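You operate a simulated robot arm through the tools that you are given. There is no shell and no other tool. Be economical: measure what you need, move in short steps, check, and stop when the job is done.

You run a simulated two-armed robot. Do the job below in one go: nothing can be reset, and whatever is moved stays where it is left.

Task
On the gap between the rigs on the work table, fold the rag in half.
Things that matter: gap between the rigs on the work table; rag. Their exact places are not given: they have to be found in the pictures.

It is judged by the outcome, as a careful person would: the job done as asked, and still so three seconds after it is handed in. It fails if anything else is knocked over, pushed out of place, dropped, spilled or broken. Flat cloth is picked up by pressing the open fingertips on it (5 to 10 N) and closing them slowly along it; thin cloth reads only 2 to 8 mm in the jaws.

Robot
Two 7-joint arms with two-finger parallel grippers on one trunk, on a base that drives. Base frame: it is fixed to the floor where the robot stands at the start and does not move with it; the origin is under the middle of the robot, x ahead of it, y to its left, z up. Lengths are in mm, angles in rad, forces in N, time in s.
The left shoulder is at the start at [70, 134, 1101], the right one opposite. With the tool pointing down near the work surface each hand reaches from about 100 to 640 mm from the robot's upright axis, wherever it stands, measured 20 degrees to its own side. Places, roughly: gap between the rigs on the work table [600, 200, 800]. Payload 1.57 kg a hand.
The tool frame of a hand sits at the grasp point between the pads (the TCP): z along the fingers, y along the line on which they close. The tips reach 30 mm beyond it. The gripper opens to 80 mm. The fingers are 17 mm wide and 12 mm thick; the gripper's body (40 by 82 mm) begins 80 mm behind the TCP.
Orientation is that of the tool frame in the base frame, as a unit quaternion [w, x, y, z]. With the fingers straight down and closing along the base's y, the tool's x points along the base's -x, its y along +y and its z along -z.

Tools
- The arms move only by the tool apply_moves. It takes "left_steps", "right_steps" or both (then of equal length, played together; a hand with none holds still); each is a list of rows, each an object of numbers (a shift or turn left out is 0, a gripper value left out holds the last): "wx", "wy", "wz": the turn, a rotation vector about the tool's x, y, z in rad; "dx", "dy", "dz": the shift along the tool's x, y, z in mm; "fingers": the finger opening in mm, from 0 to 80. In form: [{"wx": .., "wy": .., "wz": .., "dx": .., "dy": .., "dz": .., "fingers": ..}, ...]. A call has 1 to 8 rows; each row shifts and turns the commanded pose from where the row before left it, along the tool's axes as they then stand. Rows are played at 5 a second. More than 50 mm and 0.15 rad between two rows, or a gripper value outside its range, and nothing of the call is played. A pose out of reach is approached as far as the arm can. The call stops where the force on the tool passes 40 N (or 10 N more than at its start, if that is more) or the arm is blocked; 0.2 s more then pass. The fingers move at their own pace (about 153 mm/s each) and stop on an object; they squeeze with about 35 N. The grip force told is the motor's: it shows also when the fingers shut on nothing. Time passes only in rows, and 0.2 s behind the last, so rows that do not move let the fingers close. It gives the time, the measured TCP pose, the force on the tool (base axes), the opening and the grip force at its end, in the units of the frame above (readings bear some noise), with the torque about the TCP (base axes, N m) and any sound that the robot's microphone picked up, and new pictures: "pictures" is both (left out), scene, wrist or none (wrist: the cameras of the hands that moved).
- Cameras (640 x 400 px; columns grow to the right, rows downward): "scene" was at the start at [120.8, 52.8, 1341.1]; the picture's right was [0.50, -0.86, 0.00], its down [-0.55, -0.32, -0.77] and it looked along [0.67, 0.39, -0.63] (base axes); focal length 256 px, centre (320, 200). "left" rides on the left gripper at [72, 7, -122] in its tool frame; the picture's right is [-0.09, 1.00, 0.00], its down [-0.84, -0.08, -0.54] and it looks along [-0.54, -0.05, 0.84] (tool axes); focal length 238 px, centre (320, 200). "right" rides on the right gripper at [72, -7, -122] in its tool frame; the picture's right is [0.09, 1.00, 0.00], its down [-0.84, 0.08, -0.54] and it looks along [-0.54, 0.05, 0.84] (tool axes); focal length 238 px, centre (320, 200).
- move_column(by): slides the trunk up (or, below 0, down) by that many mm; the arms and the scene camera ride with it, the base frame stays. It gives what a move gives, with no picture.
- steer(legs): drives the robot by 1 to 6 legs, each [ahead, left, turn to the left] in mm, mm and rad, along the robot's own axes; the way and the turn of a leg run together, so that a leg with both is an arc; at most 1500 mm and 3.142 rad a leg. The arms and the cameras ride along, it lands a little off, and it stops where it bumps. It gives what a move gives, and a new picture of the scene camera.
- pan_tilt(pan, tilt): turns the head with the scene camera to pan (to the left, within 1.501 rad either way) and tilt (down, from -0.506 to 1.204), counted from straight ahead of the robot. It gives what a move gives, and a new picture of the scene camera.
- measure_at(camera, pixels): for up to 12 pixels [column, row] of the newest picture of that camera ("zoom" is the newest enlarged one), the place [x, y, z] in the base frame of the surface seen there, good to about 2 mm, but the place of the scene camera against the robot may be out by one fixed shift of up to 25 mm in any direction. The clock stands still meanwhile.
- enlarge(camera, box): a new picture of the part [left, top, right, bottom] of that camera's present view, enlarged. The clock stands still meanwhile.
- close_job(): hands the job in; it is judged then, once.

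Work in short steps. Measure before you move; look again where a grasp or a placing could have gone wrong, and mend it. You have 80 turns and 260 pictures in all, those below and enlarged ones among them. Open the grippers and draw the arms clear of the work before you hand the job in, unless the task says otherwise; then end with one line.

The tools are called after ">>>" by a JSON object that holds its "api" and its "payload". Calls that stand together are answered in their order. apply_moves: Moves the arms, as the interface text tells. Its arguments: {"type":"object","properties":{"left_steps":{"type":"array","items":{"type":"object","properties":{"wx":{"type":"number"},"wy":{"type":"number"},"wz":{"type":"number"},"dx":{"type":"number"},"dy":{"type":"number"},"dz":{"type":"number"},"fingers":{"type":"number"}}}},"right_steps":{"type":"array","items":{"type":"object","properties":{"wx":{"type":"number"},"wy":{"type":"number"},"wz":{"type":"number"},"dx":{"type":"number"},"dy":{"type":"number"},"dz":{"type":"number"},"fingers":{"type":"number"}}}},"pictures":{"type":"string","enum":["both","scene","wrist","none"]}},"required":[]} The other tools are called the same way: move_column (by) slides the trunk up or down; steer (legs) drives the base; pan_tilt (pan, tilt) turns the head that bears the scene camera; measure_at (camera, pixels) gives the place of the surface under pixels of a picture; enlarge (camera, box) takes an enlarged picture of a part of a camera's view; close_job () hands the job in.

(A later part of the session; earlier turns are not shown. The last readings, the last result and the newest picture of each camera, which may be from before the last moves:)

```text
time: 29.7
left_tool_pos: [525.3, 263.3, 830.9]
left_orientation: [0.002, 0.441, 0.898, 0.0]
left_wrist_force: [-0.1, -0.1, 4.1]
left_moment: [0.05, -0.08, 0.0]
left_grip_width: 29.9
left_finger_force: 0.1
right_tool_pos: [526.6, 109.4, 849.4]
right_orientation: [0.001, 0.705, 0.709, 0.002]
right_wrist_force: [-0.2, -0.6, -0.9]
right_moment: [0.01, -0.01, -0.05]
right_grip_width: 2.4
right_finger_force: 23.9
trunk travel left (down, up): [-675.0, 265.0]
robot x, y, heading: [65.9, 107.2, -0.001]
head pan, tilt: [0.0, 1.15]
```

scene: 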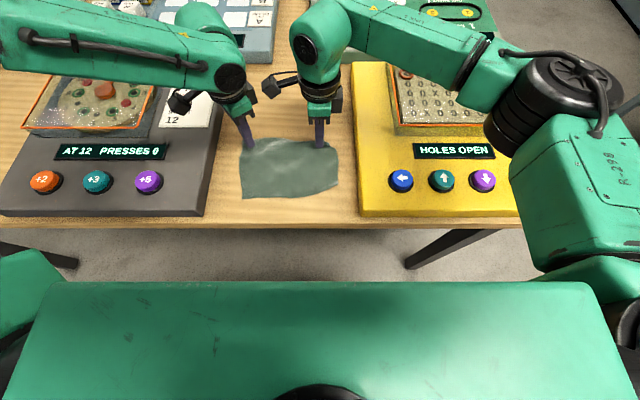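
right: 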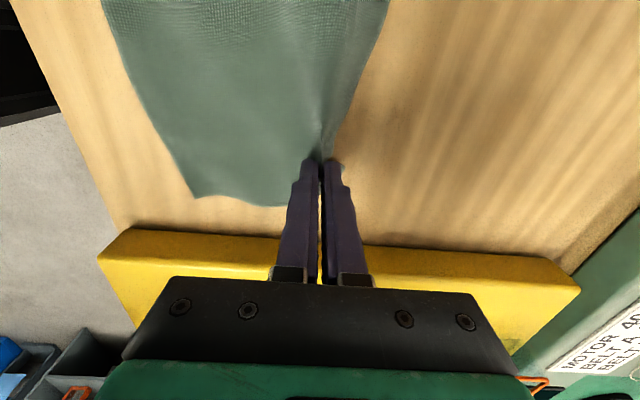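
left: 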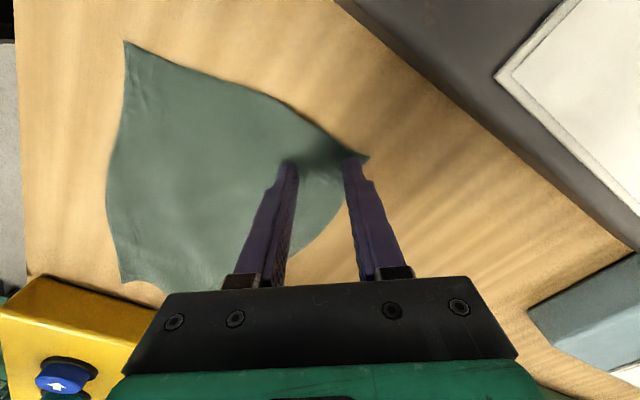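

Fingertips straddle the corner at 4 N. I press about 1 mm further and close slowly.

>>> {"api": "apply_moves", "payload": {"left_steps": [{"dz": 1.0}, {"fingers": 26}, {"fingers": 22}, {"fingers": 18}, {"fingers": 14}, {"fingers": 11}, {"fingers": 9}], "pictures": "wrist"}}

```text
time: 31.3
left_tool_pos: [524.3, 263.5, 830.6]
left_orientation: [0.003, 0.439, 0.898, 0.0]
left_wrist_force: [0.4, -2.8, 19.1]
left_moment: [-0.08, -0.07, -0.02]
left_grip_width: 9.6
left_finger_force: 0.8
right_tool_pos: [526.0, 108.3, 848.1]
right_orientation: [0.001, 0.705, 0.709, 0.002]
right_wrist_force: [1.0, 2.5, 0.3]
right_moment: [0.0, 0.01, -0.03]
right_grip_width: 2.2
right_finger_force: 23.8
trunk travel left (down, up): [-675.0, 265.0]
robot x, y, heading: [69.1, 107.0, 0.003]
head pan, tilt: [0.0, 1.15]
```

left: 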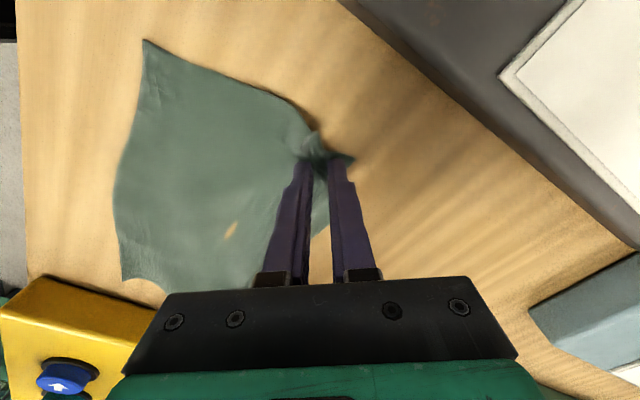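

A clear fold of cloth stands between the left fingers. I close fully and lift both slightly.

>>> {"api": "apply_moves", "payload": {"left_steps": [{"fingers": 6}, {"fingers": 3}, {"fingers": 0}, {"fingers": 0}, {"dz": -8}, {"dz": -9}], "pictures": "both"}}

```text
time: 32.7
left_tool_pos: [523.4, 265.3, 846.9]
left_orientation: [0.0, 0.439, 0.898, 0.0]
left_wrist_force: [0.1, -2.9, -0.4]
left_moment: [-0.11, 0.01, 0.01]
left_grip_width: 1.8
left_finger_force: 23.6
right_tool_pos: [525.9, 108.9, 848.6]
right_orientation: [0.002, 0.706, 0.709, 0.002]
right_wrist_force: [0.5, 2.5, 0.9]
right_moment: [0.11, 0.0, 0.02]
right_grip_width: 2.1
right_finger_force: 23.5
trunk travel left (down, up): [-675.0, 265.0]
robot x, y, heading: [69.5, 111.9, 0.001]
head pan, tilt: [0.0, 1.15]
```

scene: 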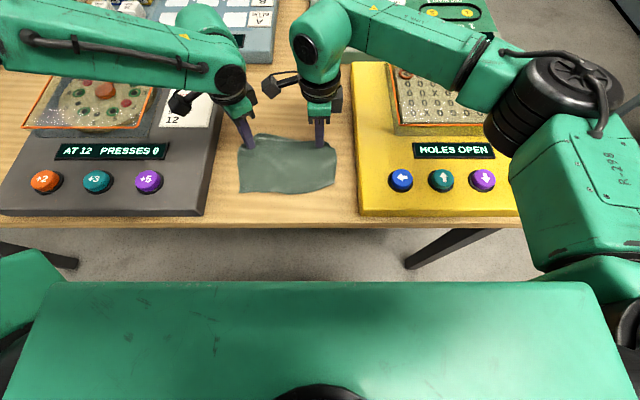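
left: 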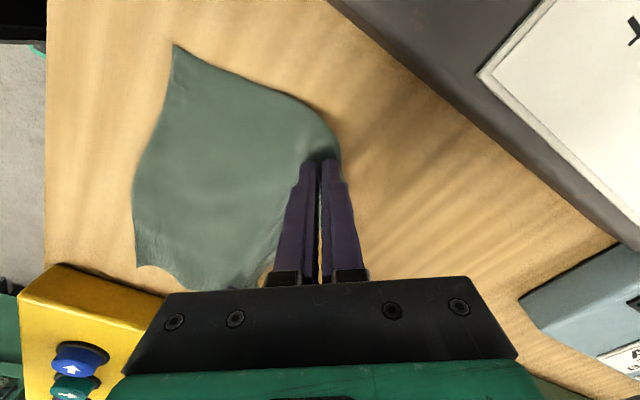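

Both hands hold the far corners, with slight tension (~2.7 N) between them. I measure where the near edge now lies before the arc.

>>> {"api": "measure_at", "payload": {"camera": "scene", "pixels": [[241, 191], [270, 192], [300, 190], [332, 180], [335, 150], [244, 150], [280, 137]]}}

>>> {"api": "measure_at", "payload": {"camera": "left", "pixels": [[175, 47], [136, 200], [138, 265], [260, 90]]}}

```text
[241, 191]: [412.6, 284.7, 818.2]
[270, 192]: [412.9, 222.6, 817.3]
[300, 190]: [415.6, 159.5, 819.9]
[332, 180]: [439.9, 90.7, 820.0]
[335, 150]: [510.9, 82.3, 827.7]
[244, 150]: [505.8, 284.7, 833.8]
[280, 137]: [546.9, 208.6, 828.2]
```

```text
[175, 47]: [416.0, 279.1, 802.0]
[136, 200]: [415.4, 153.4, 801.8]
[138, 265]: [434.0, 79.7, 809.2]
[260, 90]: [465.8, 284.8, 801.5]
```

The near edge runs from (415, 281) to (434, 82). I carry both corners in a low arc over the middle line toward it.

>>> {"api": "apply_moves", "payload": {"left_steps": [{"dx": 7, "dy": -12.3, "dz": -21}, {"dx": 12.3, "dy": -15.8, "dz": -12}, {"dx": 12.3, "dy": -15.8}, {"dz": 0}], "right_steps": [{"dx": 2, "dy": -12, "dz": -21}, {"dy": -17, "dz": -12}, {"dy": -17}, {"dz": 0}]}}

```text
time: 33.7
left_tool_pos: [471.1, 261.4, 879.9]
left_orientation: [0.001, 0.44, 0.898, 0.0]
left_wrist_force: [0.9, 0.0, 0.3]
left_moment: [0.01, 0.03, -0.01]
left_grip_width: 2.0
left_finger_force: 23.4
right_tool_pos: [480.8, 111.8, 881.0]
right_orientation: [0.001, 0.705, 0.709, 0.001]
right_wrist_force: [-0.4, 1.0, -0.2]
right_moment: [0.0, 0.0, 0.01]
right_grip_width: 2.2
right_finger_force: 24.3
trunk travel left (down, up): [-675.0, 265.0]
robot x, y, heading: [70.2, 106.2, -0.001]
head pan, tilt: [0.0, 1.15]
```

scene: 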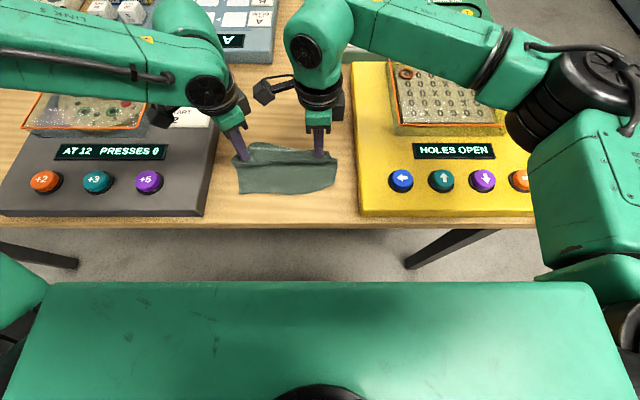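
right: 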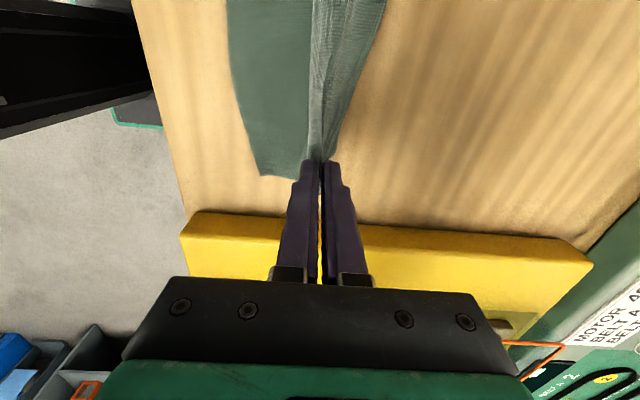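
left: 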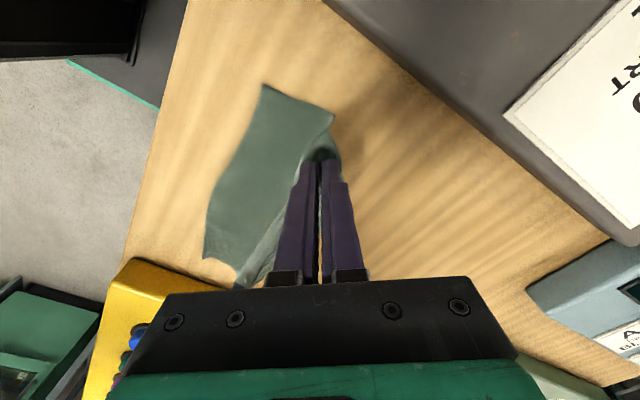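

The rag is standing up along its far half nicely. I continue over to the near edge and come down.

>>> {"api": "apply_moves", "payload": {"left_steps": [{"dx": 11, "dy": -14.2, "dz": 6}, {"dx": 10, "dy": -12.6, "dz": 14}, {"dx": 3, "dy": -4, "dz": 12}, {"dz": 0}], "right_steps": [{"dy": -14, "dz": 6}, {"dy": -14, "dz": 14}, {"dy": -3, "dz": 12}, {"dz": 0}]}}

```text
time: 34.7
left_tool_pos: [431.1, 263.0, 848.3]
left_orientation: [0.001, 0.44, 0.898, 0.0]
left_wrist_force: [1.1, -0.8, -0.2]
left_moment: [-0.03, -0.03, 0.01]
left_grip_width: 2.1
left_finger_force: 23.7
right_tool_pos: [448.5, 113.0, 848.4]
right_orientation: [0.001, 0.705, 0.709, 0.001]
right_wrist_force: [1.0, -0.1, -0.2]
right_moment: [-0.01, -0.02, 0.03]
right_grip_width: 2.2
right_finger_force: 23.8
trunk travel left (down, up): [-675.0, 265.0]
robot x, y, heading: [70.2, 108.4, 0.002]
head pan, tilt: [0.0, 1.15]
```

scene: 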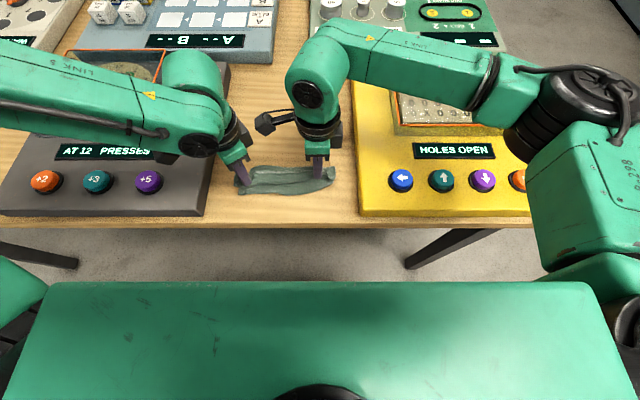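
right: 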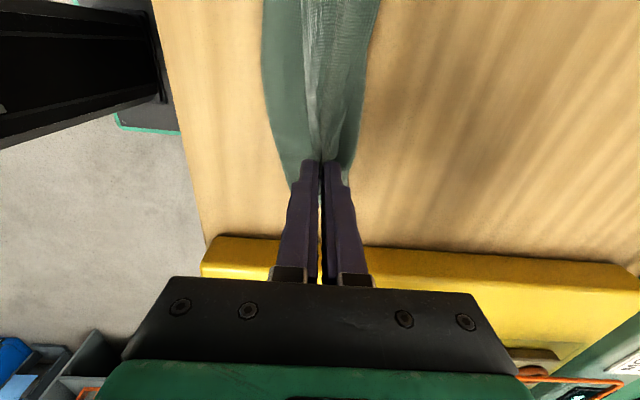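
left: 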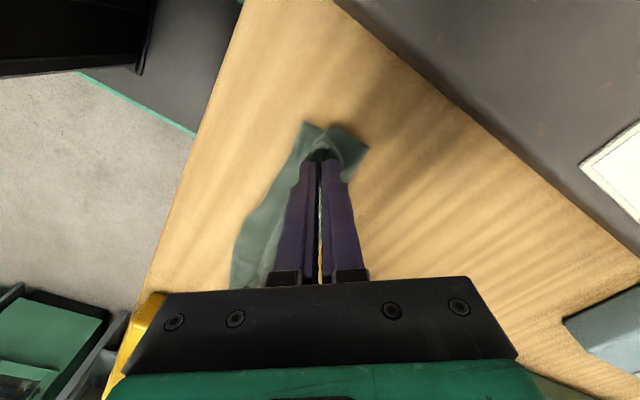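

I look closer at the folded rag before setting it down.

>>> {"api": "enlarge", "payload": {"camera": "scene", "box": [210, 130, 370, 230]}}

>>> {"api": "enlarge", "payload": {"camera": "right", "box": [220, 0, 420, 200]}}

```text
4.00 times, centred on (290, 180) of scene
```

zoom: 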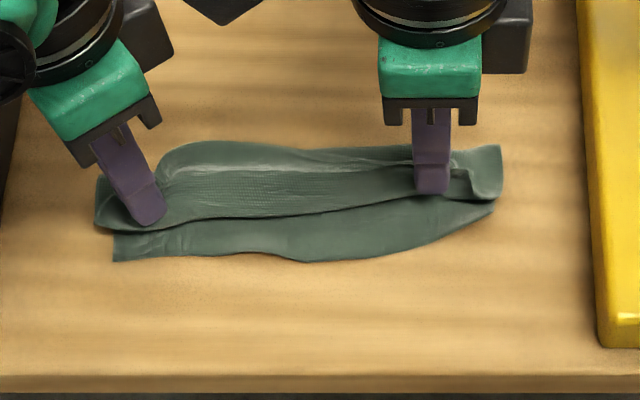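

```text
2.00 times, centred on (320, 100) of right
```

zoom: 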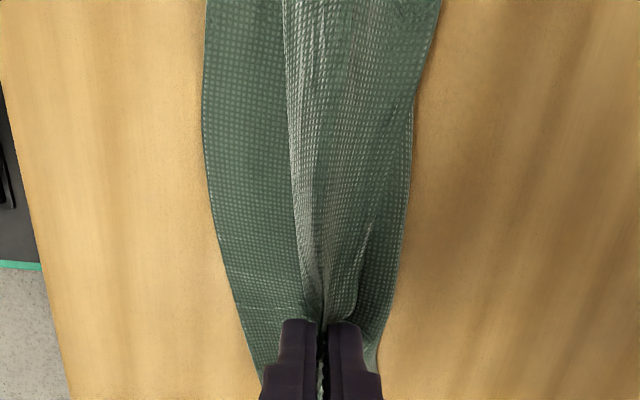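

I measure the zoomed outline: near lower edge (row ~258), upper edge line and crease.

>>> {"api": "enlarge", "payload": {"camera": "scene", "box": [210, 130, 370, 230]}}

>>> {"api": "measure_at", "payload": {"camera": "zoom", "pixels": [[115, 258], [200, 254], [300, 258], [400, 248], [492, 208], [200, 222], [300, 212], [380, 198], [300, 205], [200, 145], [300, 152], [495, 148]]}}

```text
4.00 times, centred on (290, 180) of scene
```

zoom: 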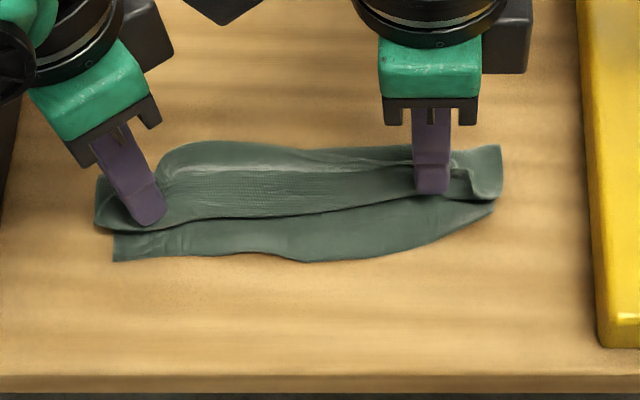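

```text
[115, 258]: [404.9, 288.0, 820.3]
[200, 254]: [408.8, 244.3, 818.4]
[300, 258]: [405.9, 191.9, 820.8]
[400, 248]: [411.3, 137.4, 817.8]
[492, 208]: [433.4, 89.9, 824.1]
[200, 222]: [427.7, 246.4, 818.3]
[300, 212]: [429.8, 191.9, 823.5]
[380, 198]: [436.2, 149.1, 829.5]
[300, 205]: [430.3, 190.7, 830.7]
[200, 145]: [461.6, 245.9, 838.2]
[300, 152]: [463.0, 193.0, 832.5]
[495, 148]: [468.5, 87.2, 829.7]
```

The upper edge is still ~22 mm short of the lower edge (x≈430 vs 407). I move both 14 mm further, lower to the cloth and open slightly.

>>> {"api": "apply_moves", "payload": {"left_steps": [{"dx": 8.6, "dy": -11}, {"dz": 6}, {"dz": 5}, {"fingers": 8}, {"fingers": 16}, {"dz": 0}], "right_steps": [{"dy": -14}, {"dz": 6}, {"dz": 5}, {"fingers": 8}, {"fingers": 16}, {"dz": 0}], "pictures": "wrist"}}

>>> {"api": "apply_moves", "payload": {"left_steps": [{"dz": -6}, {"dz": -15}, {"dz": -40}, {"dz": -40}], "right_steps": [{"dz": -6}, {"dz": -15}, {"dz": -40}, {"dz": -40}]}}

>>> {"api": "enlarge", "payload": {"camera": "scene", "box": [210, 130, 370, 230]}}

```text
time: 36.1
left_tool_pos: [418.5, 260.5, 836.8]
left_orientation: [0.001, 0.44, 0.898, 0.0]
left_wrist_force: [-0.1, 0.0, 0.4]
left_moment: [0.01, 0.0, -0.01]
left_grip_width: 16.3
left_finger_force: 0.0
right_tool_pos: [435.6, 110.9, 839.1]
right_orientation: [0.0, 0.705, 0.709, 0.001]
right_wrist_force: [0.3, 0.1, 0.2]
right_moment: [-0.01, 0.03, 0.02]
right_grip_width: 16.1
right_finger_force: 0.0
trunk travel left (down, up): [-675.0, 265.0]
robot x, y, heading: [68.3, 106.9, 0.001]
head pan, tilt: [0.0, 1.15]
```

right: 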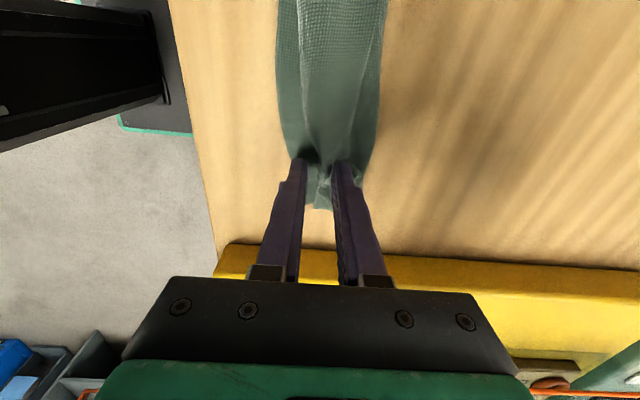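
left: 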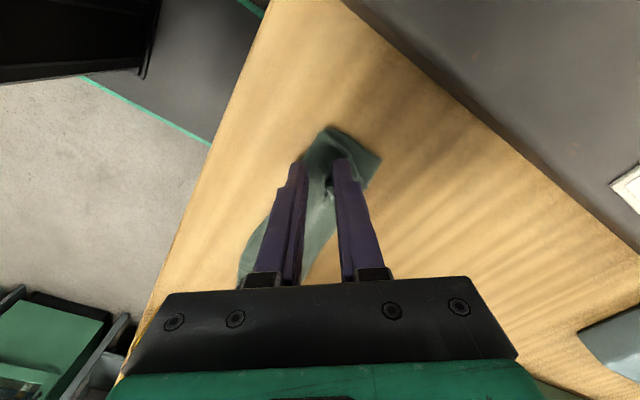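

```text
time: 37.1
left_tool_pos: [416.6, 260.5, 938.0]
left_orientation: [0.0, 0.44, 0.898, 0.0]
left_wrist_force: [-1.3, 0.1, -0.5]
left_moment: [0.0, 0.0, -0.02]
left_grip_width: 16.3
left_finger_force: 0.0
right_tool_pos: [434.7, 116.4, 941.0]
right_orientation: [0.001, 0.706, 0.709, 0.002]
right_wrist_force: [-1.0, 0.6, 0.1]
right_moment: [-0.01, 0.02, 0.0]
right_grip_width: 15.7
right_finger_force: 0.1
trunk travel left (down, up): [-675.0, 265.0]
robot x, y, heading: [72.9, 107.7, 0.002]
head pan, tilt: [0.0, 1.15]
```

scene: 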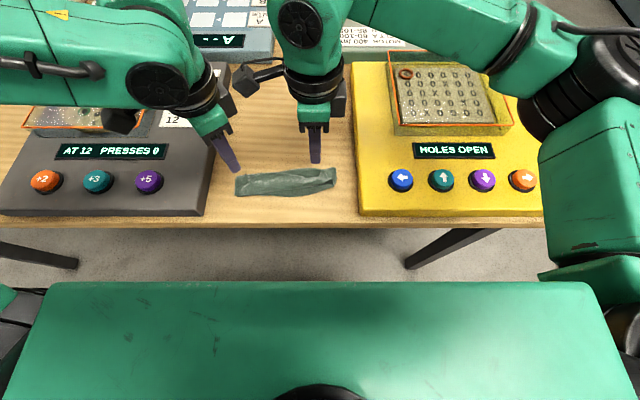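
right: 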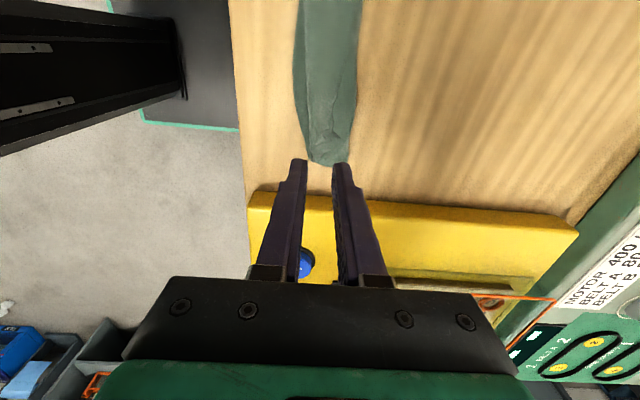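
left: 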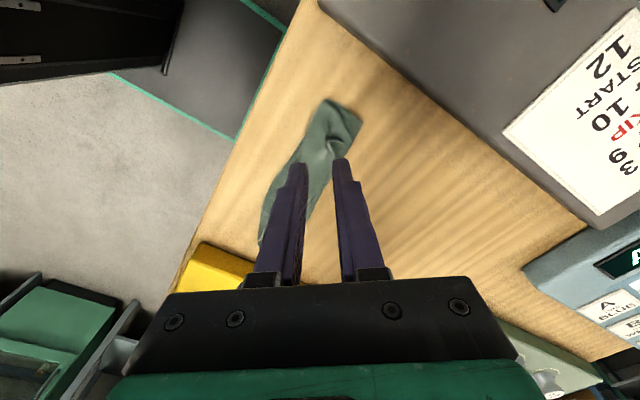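

```text
4.00 times, centred on (290, 180) of scene
```

zoom: 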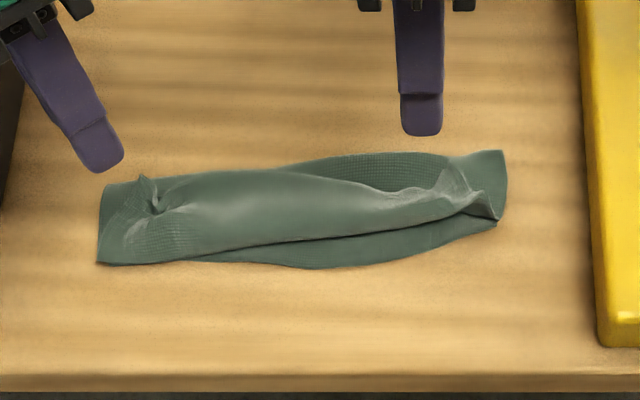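

The rag is folded, but the upper layer's edge seems partly curled back. I draw the left aside and use the right hand's camera for a top view.

>>> {"api": "apply_moves", "payload": {"left_steps": [{"dx": 20, "dy": 30, "dz": -10}, {"dx": 30, "dy": 30}, {"dx": 30, "dy": 30}], "right_steps": [{"dx": 25, "dz": -10}, {"dx": 25, "dz": -10}, {"dx": 10, "dy": 10}], "pictures": "both"}}

>>> {"api": "enlarge", "payload": {"camera": "right", "box": [220, 0, 420, 180]}}

>>> {"api": "enlarge", "payload": {"camera": "scene", "box": [225, 150, 345, 220]}}

```text
time: 37.9
left_tool_pos: [439.5, 380.9, 950.0]
left_orientation: [0.002, 0.44, 0.898, -0.002]
left_wrist_force: [0.0, 0.8, 0.1]
left_moment: [-0.02, 0.03, 0.0]
left_grip_width: 15.8
left_finger_force: 0.0
right_tool_pos: [445.7, 174.3, 960.1]
right_orientation: [0.001, 0.705, 0.709, 0.0]
right_wrist_force: [-0.6, -0.6, 0.4]
right_moment: [-0.03, -0.01, -0.01]
right_grip_width: 16.2
right_finger_force: 0.1
trunk travel left (down, up): [-675.0, 265.0]
robot x, y, heading: [70.5, 106.4, 0.002]
head pan, tilt: [0.0, 1.15]
```

scene: 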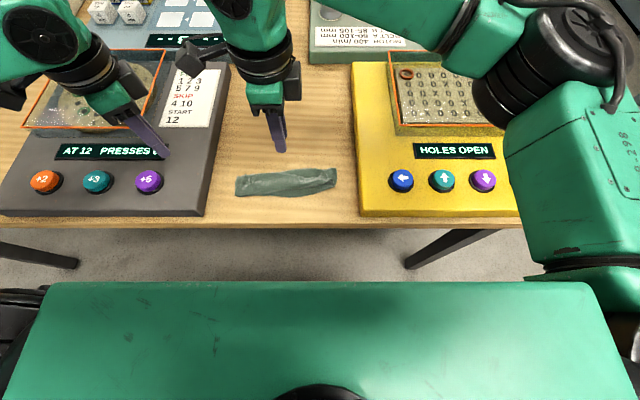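
right: 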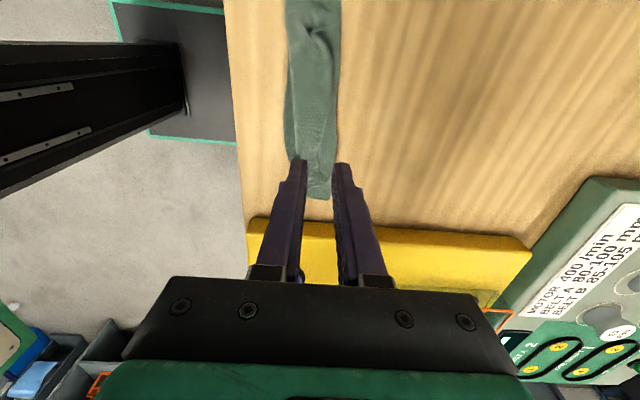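
left: 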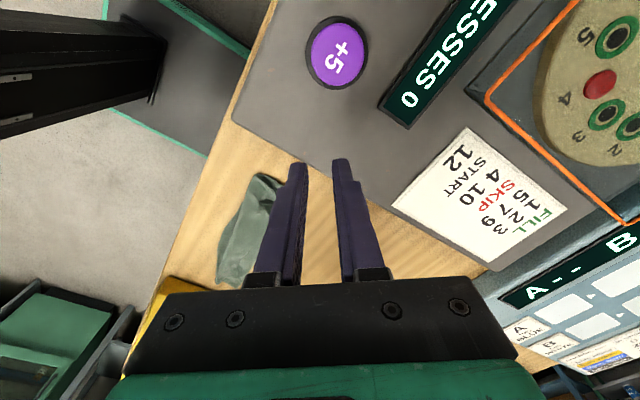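

```text
2.22 times, centred on (320, 90) of right
```

zoom: 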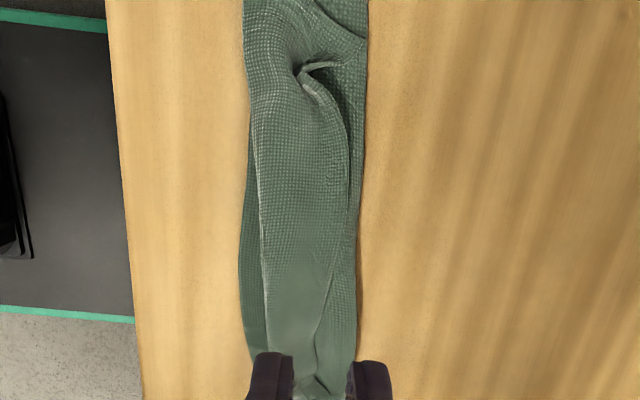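

```text
5.33 times, centred on (285, 185) of scene
```

zoom: 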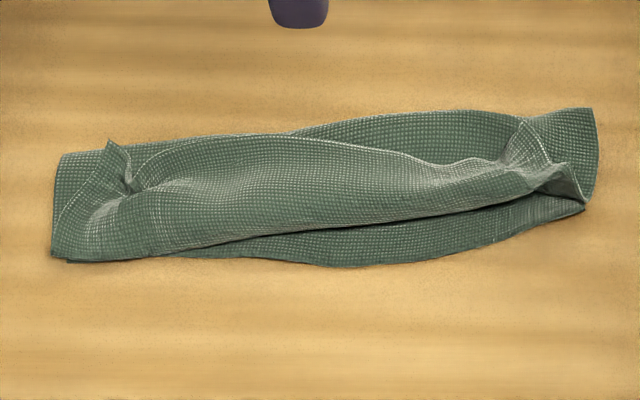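

The upper layer's free edge has curled back over itself (free edge line zoom (110,145)→(300,135)→(500,165)); it needs unrolling toward the robot. I measure the standing corners and edge.

>>> {"api": "measure_at", "payload": {"camera": "zoom", "pixels": [[112, 145], [125, 175], [150, 150], [200, 142], [250, 140], [300, 142], [400, 165], [480, 172], [522, 140], [540, 150], [300, 125], [300, 210]]}}

>>> {"api": "measure_at", "payload": {"camera": "zoom", "pixels": [[60, 255], [200, 255], [350, 260], [500, 240], [580, 205], [575, 185], [590, 115], [480, 115], [380, 120], [60, 160], [200, 200], [450, 190]]}}

```text
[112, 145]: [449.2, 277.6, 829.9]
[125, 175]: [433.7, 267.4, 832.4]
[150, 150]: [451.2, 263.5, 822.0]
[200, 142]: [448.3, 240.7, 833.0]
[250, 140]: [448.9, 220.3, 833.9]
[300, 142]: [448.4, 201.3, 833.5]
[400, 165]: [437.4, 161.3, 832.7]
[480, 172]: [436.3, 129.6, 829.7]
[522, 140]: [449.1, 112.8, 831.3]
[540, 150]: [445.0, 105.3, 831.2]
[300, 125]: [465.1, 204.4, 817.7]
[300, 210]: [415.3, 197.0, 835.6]
```

```text
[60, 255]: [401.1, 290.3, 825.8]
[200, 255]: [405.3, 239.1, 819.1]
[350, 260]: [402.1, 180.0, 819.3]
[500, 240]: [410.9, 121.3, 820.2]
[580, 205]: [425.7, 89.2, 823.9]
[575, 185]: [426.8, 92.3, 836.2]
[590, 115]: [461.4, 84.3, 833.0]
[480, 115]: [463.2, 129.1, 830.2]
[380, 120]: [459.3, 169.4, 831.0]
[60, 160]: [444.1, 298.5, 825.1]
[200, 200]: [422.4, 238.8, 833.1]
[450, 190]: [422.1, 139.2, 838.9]
```

I look closely at the left ear of the flap through the right camera.

>>> {"api": "enlarge", "payload": {"camera": "right", "box": [270, 0, 370, 62]}}

>>> {"api": "measure_at", "payload": {"camera": "right", "pixels": [[325, 29], [310, 32], [338, 20], [331, 45], [330, 80], [327, 110], [315, 60], [300, 60], [318, 140], [320, 165], [290, 60]]}}

```text
6.40 times, centred on (320, 31) of right
```

zoom: 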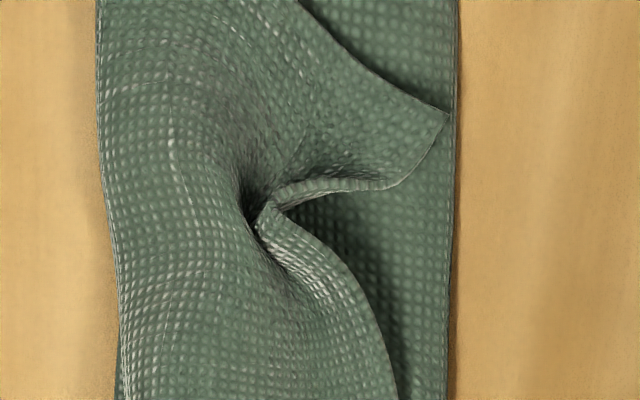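

```text
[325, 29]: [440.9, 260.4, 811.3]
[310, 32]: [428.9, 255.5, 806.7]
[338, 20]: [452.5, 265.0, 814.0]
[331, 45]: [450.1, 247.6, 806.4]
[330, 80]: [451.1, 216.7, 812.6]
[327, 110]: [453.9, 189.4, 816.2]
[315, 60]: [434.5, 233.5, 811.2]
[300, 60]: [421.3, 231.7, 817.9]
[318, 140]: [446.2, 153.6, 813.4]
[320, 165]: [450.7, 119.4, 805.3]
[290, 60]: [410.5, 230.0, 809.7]
```

The flap's free corner points away from the robot at about (453, 265), hovering ~8 mm above the layer beneath; I can pinch it from its sides (closing along y) and lay it over. I turn both hands back to close along y.

>>> {"api": "apply_moves", "payload": {"left_steps": [{"wz": -0.13}, {"wz": -0.13}, {"wz": -0.13}, {"wz": -0.13}, {"wz": -0.13}, {"wz": -0.13}, {"wz": -0.13}, {"dz": 0}], "right_steps": [{"wz": -0.1428}, {"wz": -0.1428}, {"wz": -0.1428}, {"wz": -0.1428}, {"wz": -0.1428}, {"wz": -0.1428}, {"wz": -0.1428}, {"wz": -0.1428}], "pictures": "none"}}

>>> {"api": "apply_moves", "payload": {"left_steps": [{"fingers": 30}, {"dz": 0}, {"dz": 0}, {"dy": -30}, {"dy": -30}], "right_steps": [{"wz": -0.1428, "fingers": 30}, {"wz": -0.1428}, {"wz": -0.1428}, {"dy": -30}, {"dy": -30}]}}

```text
time: 39.7
left_tool_pos: [440.4, 380.5, 948.0]
left_orientation: [0.0, -0.001, 1.0, 0.0]
left_wrist_force: [0.1, -0.4, 0.0]
left_moment: [0.0, 0.02, 0.01]
left_grip_width: 15.8
left_finger_force: 0.0
right_tool_pos: [443.7, 172.4, 958.9]
right_orientation: [0.001, 0.208, 0.978, 0.001]
right_wrist_force: [-0.3, 0.1, -0.1]
right_moment: [0.0, 0.0, 0.0]
right_grip_width: 15.9
right_finger_force: 0.0
trunk travel left (down, up): [-675.0, 265.0]
robot x, y, heading: [66.0, 109.3, -0.001]
head pan, tilt: [0.0, 1.15]
```

```text
time: 40.9
left_tool_pos: [439.3, 319.2, 946.1]
left_orientation: [0.0, 0.0, 1.0, 0.0]
left_wrist_force: [0.1, -0.7, -0.2]
left_moment: [0.02, 0.0, 0.01]
left_grip_width: 29.9
left_finger_force: 0.1
right_tool_pos: [443.3, 110.6, 959.1]
right_orientation: [0.001, -0.003, 1.0, 0.002]
right_wrist_force: [0.4, -0.8, -0.1]
right_moment: [0.04, 0.0, 0.02]
right_grip_width: 29.9
right_finger_force: 0.2
trunk travel left (down, up): [-675.0, 265.0]
robot x, y, heading: [68.9, 104.8, -0.001]
head pan, tilt: [0.0, 1.15]
```

scene: 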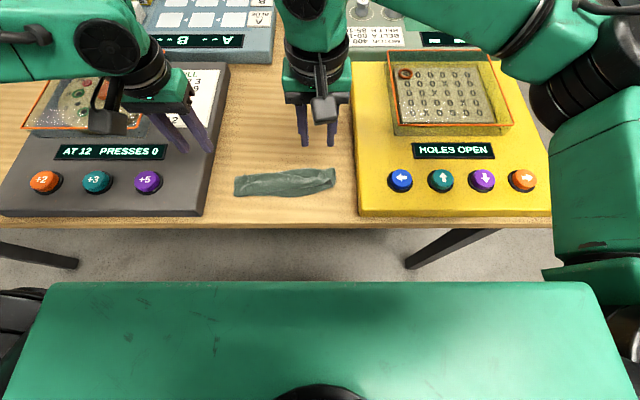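
right: 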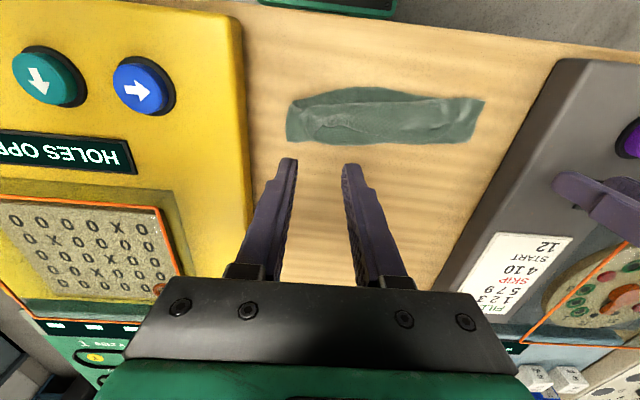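
left: 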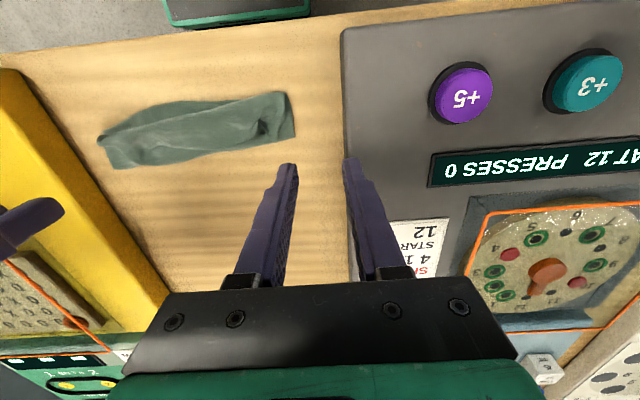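

The right camera shows the whole rag (285–485, 85–145). I zoom there to plan the pinches.

>>> {"api": "enlarge", "payload": {"camera": "right", "box": [275, 70, 385, 155]}}

>>> {"api": "enlarge", "payload": {"camera": "right", "box": [390, 70, 500, 155]}}

```text
4.71 times, centred on (330, 112) of right
```

zoom: 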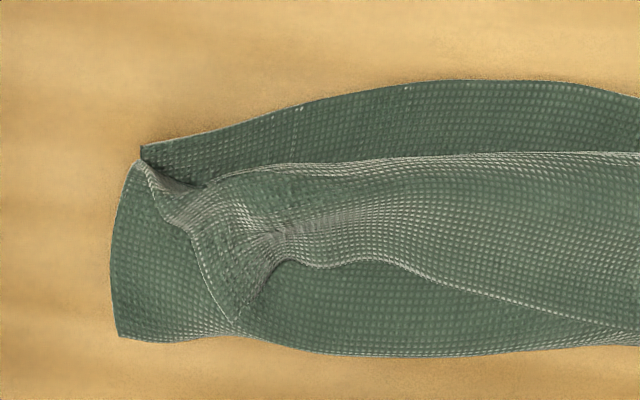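

```text
4.71 times, centred on (445, 112) of right
```

zoom: 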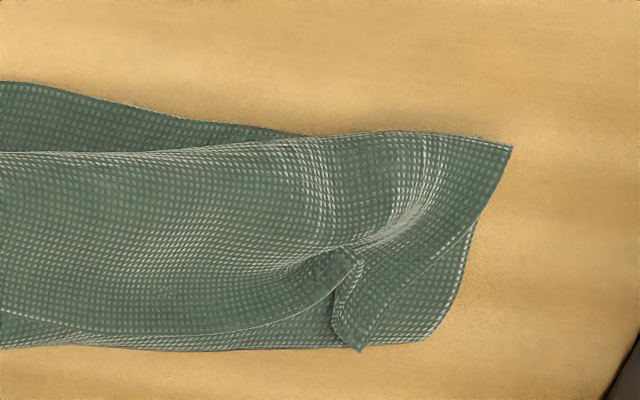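

I measure both free corners: left in this zoom at (360,345), right in the camera at (312,137).

>>> {"api": "measure_at", "payload": {"camera": "zoom", "pixels": [[360, 345], [358, 320], [385, 300], [370, 290], [345, 260], [340, 320], [400, 320], [300, 290]]}}

>>> {"api": "measure_at", "payload": {"camera": "right", "pixels": [[311.5, 136.5], [312, 131], [314, 128], [306, 125], [319, 127], [303, 118], [318, 135], [303, 135]]}}

```text
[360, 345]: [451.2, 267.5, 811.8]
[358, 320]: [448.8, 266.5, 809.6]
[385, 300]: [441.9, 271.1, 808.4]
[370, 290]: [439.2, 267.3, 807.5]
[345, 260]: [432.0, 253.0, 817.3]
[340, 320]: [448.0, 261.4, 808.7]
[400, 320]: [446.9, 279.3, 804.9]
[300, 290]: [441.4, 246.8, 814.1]
```

```text
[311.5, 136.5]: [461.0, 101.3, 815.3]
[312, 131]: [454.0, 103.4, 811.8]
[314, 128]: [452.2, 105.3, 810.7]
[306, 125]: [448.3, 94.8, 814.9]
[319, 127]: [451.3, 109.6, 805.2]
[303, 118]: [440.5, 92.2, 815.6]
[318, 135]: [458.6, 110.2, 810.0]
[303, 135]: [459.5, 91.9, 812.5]
```

I position left at (446, 267) and right at (453, 103) and lower to just above the flap corners.

>>> {"api": "apply_moves", "payload": {"left_steps": [{"dx": -7, "dy": -26, "dz": 20, "fingers": 28}, {"dy": -26, "dz": 20}, {"dz": 30}, {"dz": 24}, {"dz": 5}], "right_steps": [{"dx": -10, "dy": -7.5, "dz": 25, "fingers": 26}, {"dz": 30}, {"dz": 30}, {"dz": 22}, {"dz": 5}]}}

>>> {"api": "enlarge", "payload": {"camera": "left", "box": [220, 60, 440, 220]}}

>>> {"api": "enlarge", "payload": {"camera": "right", "box": [220, 60, 440, 220]}}

```text
time: 42.1
left_tool_pos: [449.0, 269.2, 849.6]
left_orientation: [0.001, 0.0, 1.0, -0.001]
left_wrist_force: [0.6, -0.6, 1.0]
left_moment: [-0.01, -0.02, -0.02]
left_grip_width: 28.2
left_finger_force: 0.0
right_tool_pos: [454.6, 104.6, 846.2]
right_orientation: [0.002, -0.002, 1.0, 0.0]
right_wrist_force: [-0.5, -0.7, 0.0]
right_moment: [0.01, 0.03, 0.0]
right_grip_width: 26.0
right_finger_force: 0.1
trunk travel left (down, up): [-675.0, 265.0]
robot x, y, heading: [70.1, 111.7, -0.0]
head pan, tilt: [0.0, 1.15]
```

scene: 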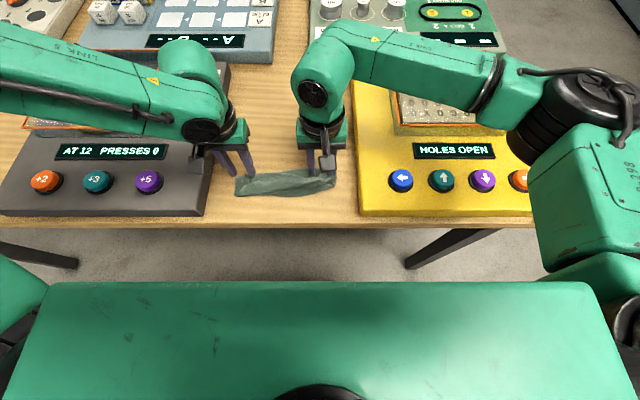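
right: 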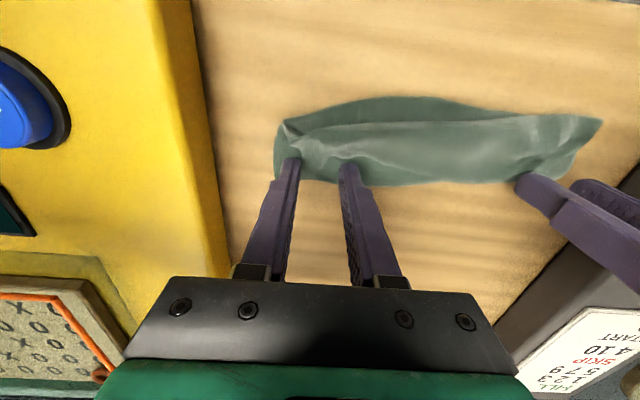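
left: 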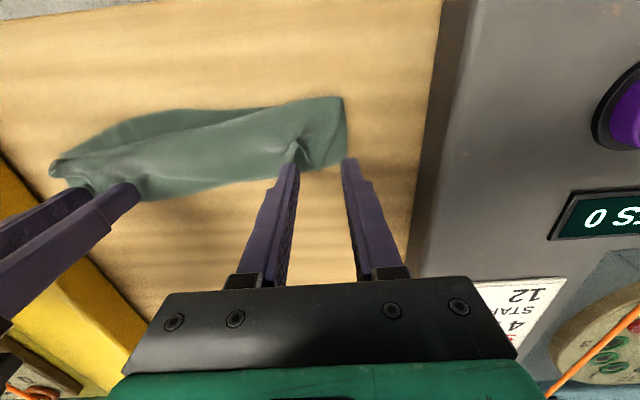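

```text
2.50 times, centred on (330, 140) of left
```

zoom: 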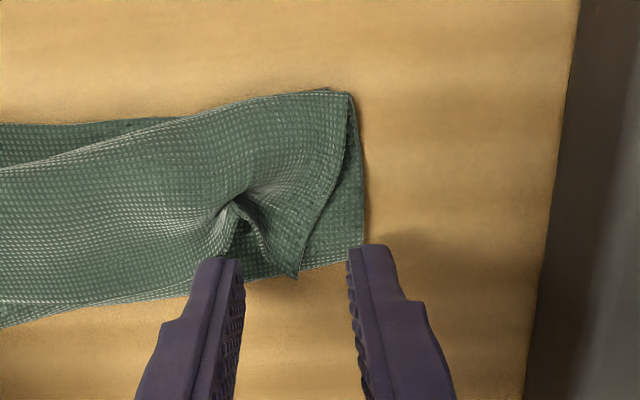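

```text
2.50 times, centred on (330, 140) of right
```

zoom: 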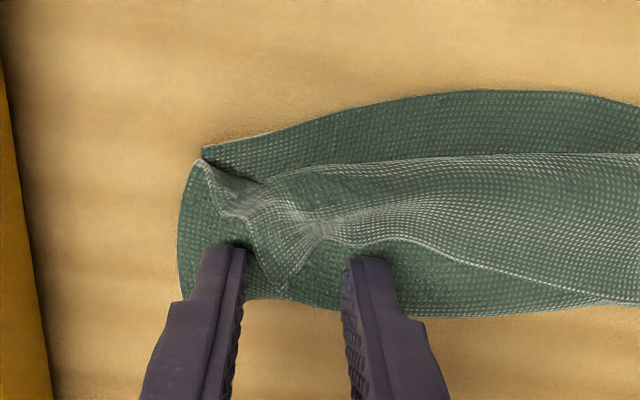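

Both free corners sit between the open fingers. I move 6 mm nearer the robot, lower to just over the bottom layer, and close.

>>> {"api": "apply_moves", "payload": {"left_steps": [{"dx": 6, "dz": 5}, {"dz": 8}, {"fingers": 20}, {"fingers": 12}, {"fingers": 6}, {"fingers": 0}, {"fingers": 0}], "right_steps": [{"dx": 6, "dz": 4}, {"dz": 6}, {"fingers": 20}, {"fingers": 12}, {"fingers": 6}, {"fingers": 0}, {"fingers": 0}], "pictures": "wrist"}}

>>> {"api": "enlarge", "payload": {"camera": "right", "box": [220, 60, 440, 220]}}

>>> {"api": "enlarge", "payload": {"camera": "left", "box": [220, 60, 440, 220]}}

```text
time: 43.7
left_tool_pos: [443.3, 268.7, 835.6]
left_orientation: [0.001, 0.0, 1.0, -0.001]
left_wrist_force: [-0.2, 1.2, 0.4]
left_moment: [0.0, 0.0, -0.05]
left_grip_width: 2.5
left_finger_force: 23.1
right_tool_pos: [448.7, 106.4, 835.8]
right_orientation: [0.0, -0.003, 1.0, 0.0]
right_wrist_force: [-0.1, -0.3, -0.6]
right_moment: [0.0, -0.01, 0.04]
right_grip_width: 0.1
right_finger_force: 22.1
trunk travel left (down, up): [-675.0, 265.0]
robot x, y, heading: [71.8, 105.2, 0.001]
head pan, tilt: [0.0, 1.15]
```

right: 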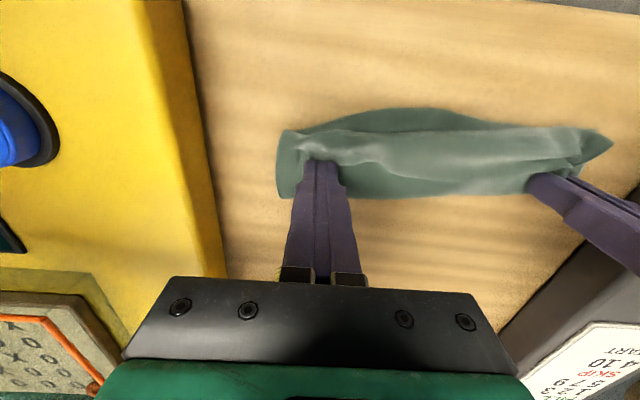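
left: 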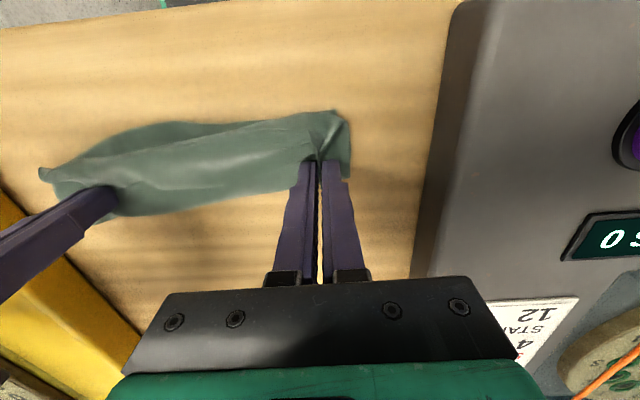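

```text
2.50 times, centred on (330, 140) of right
```

zoom: 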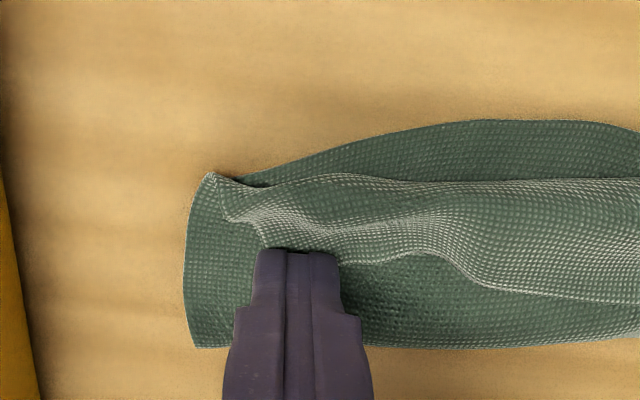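

```text
2.50 times, centred on (330, 140) of left
```

zoom: 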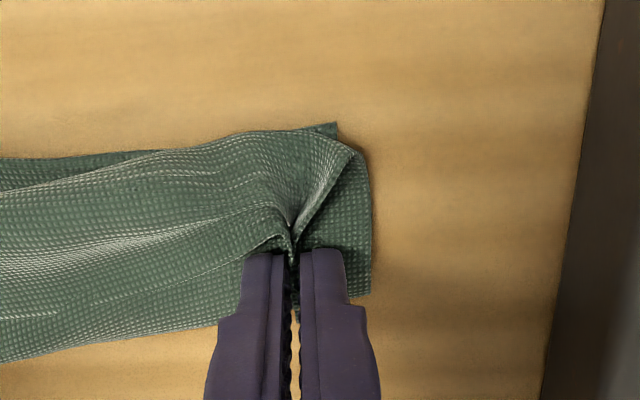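

The left holds the corner (2.5 mm); the right closed on nothing. I reopen the right, raise a bit and look.

>>> {"api": "apply_moves", "payload": {"right_steps": [{"dz": -14}, {"fingers": 30}, {"dz": 0}], "pictures": "wrist"}}

>>> {"api": "enlarge", "payload": {"camera": "right", "box": [240, 80, 400, 220]}}

```text
time: 44.5
left_tool_pos: [442.5, 268.9, 835.1]
left_orientation: [0.0, 0.0, 1.0, -0.001]
left_wrist_force: [0.9, 0.4, -0.2]
left_moment: [-0.05, -0.03, -0.05]
left_grip_width: 2.6
left_finger_force: 23.7
right_tool_pos: [447.1, 106.8, 849.5]
right_orientation: [0.0, -0.002, 1.0, -0.001]
right_wrist_force: [0.5, 0.0, -0.4]
right_moment: [-0.02, 0.0, -0.02]
right_grip_width: 29.7
right_finger_force: 0.0
trunk travel left (down, up): [-675.0, 265.0]
robot x, y, heading: [67.9, 109.2, 0.0]
head pan, tilt: [0.0, 1.15]
```

right: 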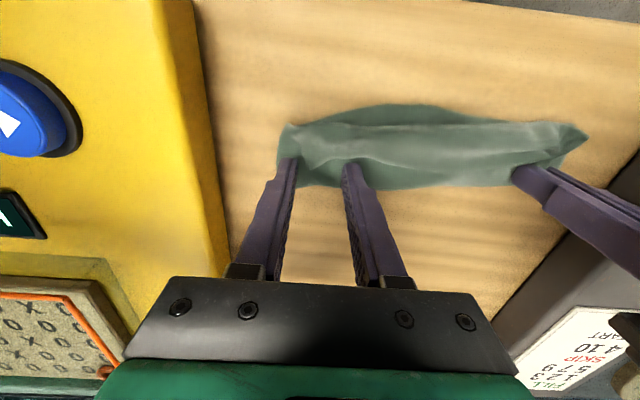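

```text
2.86 times, centred on (320, 150) of right
```

zoom: 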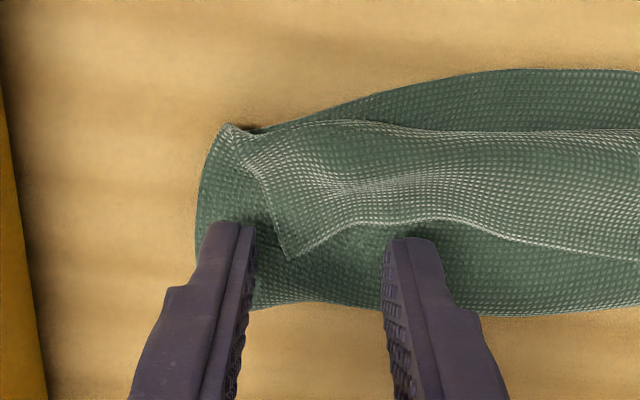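

The right flap corner is at zoom (290,258). I measure it to re-aim.

>>> {"api": "measure_at", "payload": {"camera": "zoom", "pixels": [[290, 255], [292, 235], [300, 210], [350, 218], [275, 215], [330, 260]]}}

```text
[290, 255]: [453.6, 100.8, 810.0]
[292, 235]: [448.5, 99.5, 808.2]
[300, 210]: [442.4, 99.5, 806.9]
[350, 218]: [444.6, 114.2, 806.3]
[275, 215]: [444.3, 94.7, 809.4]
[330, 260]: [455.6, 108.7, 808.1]
```

The corner now lies close to the layer beneath, so I press the fingertips lightly on the flap itself at (437, 104) with 22 mm opening.

>>> {"api": "apply_moves", "payload": {"right_steps": [{"dx": 10, "dy": -3, "fingers": 22}, {"dz": 10}, {"dz": 3}, {"dz": 1.5}, {"dz": 0}], "pictures": "wrist"}}

```text
time: 45.7
left_tool_pos: [442.5, 269.7, 836.2]
left_orientation: [0.0, -0.001, 1.0, -0.002]
left_wrist_force: [0.6, 0.2, -0.2]
left_moment: [0.01, 0.0, -0.03]
left_grip_width: 2.6
left_finger_force: 23.9
right_tool_pos: [438.5, 102.6, 835.9]
right_orientation: [0.001, -0.003, 1.0, 0.0]
right_wrist_force: [-0.1, 0.0, 0.3]
right_moment: [-0.01, -0.01, -0.01]
right_grip_width: 22.0
right_finger_force: 0.1
trunk travel left (down, up): [-675.0, 265.0]
robot x, y, heading: [70.6, 107.0, -0.001]
head pan, tilt: [0.0, 1.15]
```

right: 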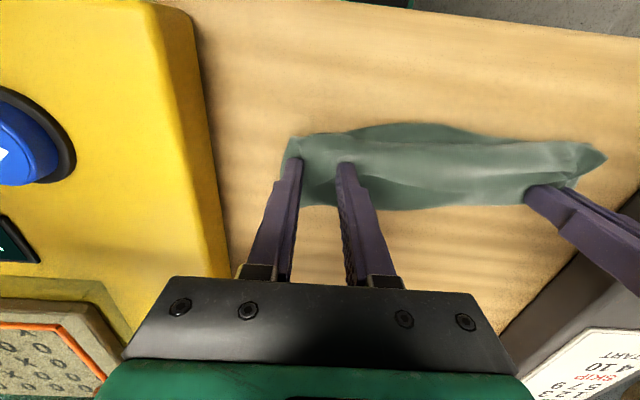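

No force yet; I lower in 1 mm steps.

>>> {"api": "apply_moves", "payload": {"right_steps": [{"dz": 1}, {"dz": 1}, {"dz": 0.5}, {"dz": 0}], "pictures": "none"}}

```text
time: 46.7
left_tool_pos: [442.1, 269.6, 835.6]
left_orientation: [0.001, -0.001, 1.0, 0.0]
left_wrist_force: [0.0, 0.1, -0.2]
left_moment: [0.0, 0.02, -0.03]
left_grip_width: 2.5
left_finger_force: 23.2
right_tool_pos: [439.1, 102.9, 834.4]
right_orientation: [0.002, -0.003, 1.0, 0.0]
right_wrist_force: [0.7, 0.4, 1.0]
right_moment: [-0.01, 0.0, 0.02]
right_grip_width: 21.9
right_finger_force: 0.0
trunk travel left (down, up): [-675.0, 265.0]
robot x, y, heading: [68.8, 107.2, 0.002]
head pan, tilt: [0.0, 1.15]
```

Touching at ~1 N. One more 0.6 mm, then close slowly.

>>> {"api": "apply_moves", "payload": {"right_steps": [{"dz": 0.6}, {"fingers": 18}, {"fingers": 14}, {"fingers": 10}, {"fingers": 6}, {"fingers": 3}, {"fingers": 0}, {"fingers": 0}], "pictures": "wrist"}}

>>> {"api": "enlarge", "payload": {"camera": "right", "box": [240, 80, 400, 220]}}

```text
time: 48.5
left_tool_pos: [442.0, 269.8, 836.1]
left_orientation: [0.001, 0.001, 1.0, 0.0]
left_wrist_force: [0.0, 0.1, -0.2]
left_moment: [0.04, 0.02, -0.03]
left_grip_width: 2.5
left_finger_force: 24.5
right_tool_pos: [438.6, 102.1, 832.8]
right_orientation: [0.001, -0.003, 1.0, 0.0]
right_wrist_force: [-0.7, -0.1, 2.9]
right_moment: [0.02, 0.04, -0.02]
right_grip_width: 0.0
right_finger_force: 21.4
trunk travel left (down, up): [-675.0, 265.0]
robot x, y, heading: [66.6, 107.5, -0.001]
head pan, tilt: [0.0, 1.15]
```

right: 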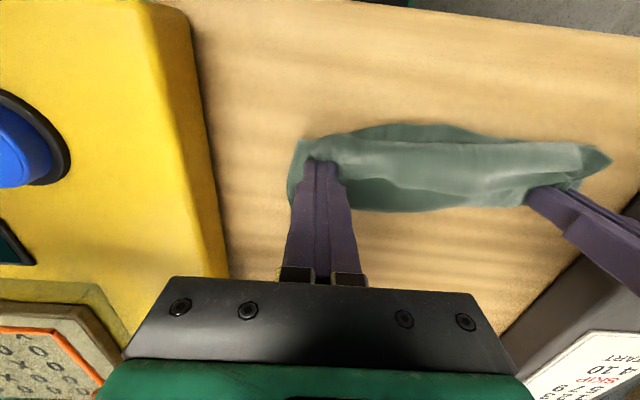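

```text
2.86 times, centred on (320, 150) of right
```

zoom: 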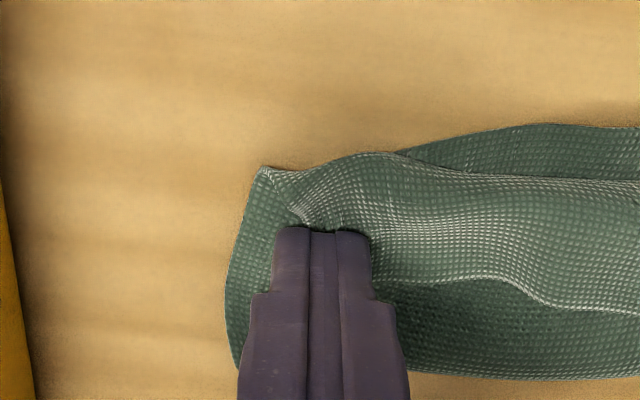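

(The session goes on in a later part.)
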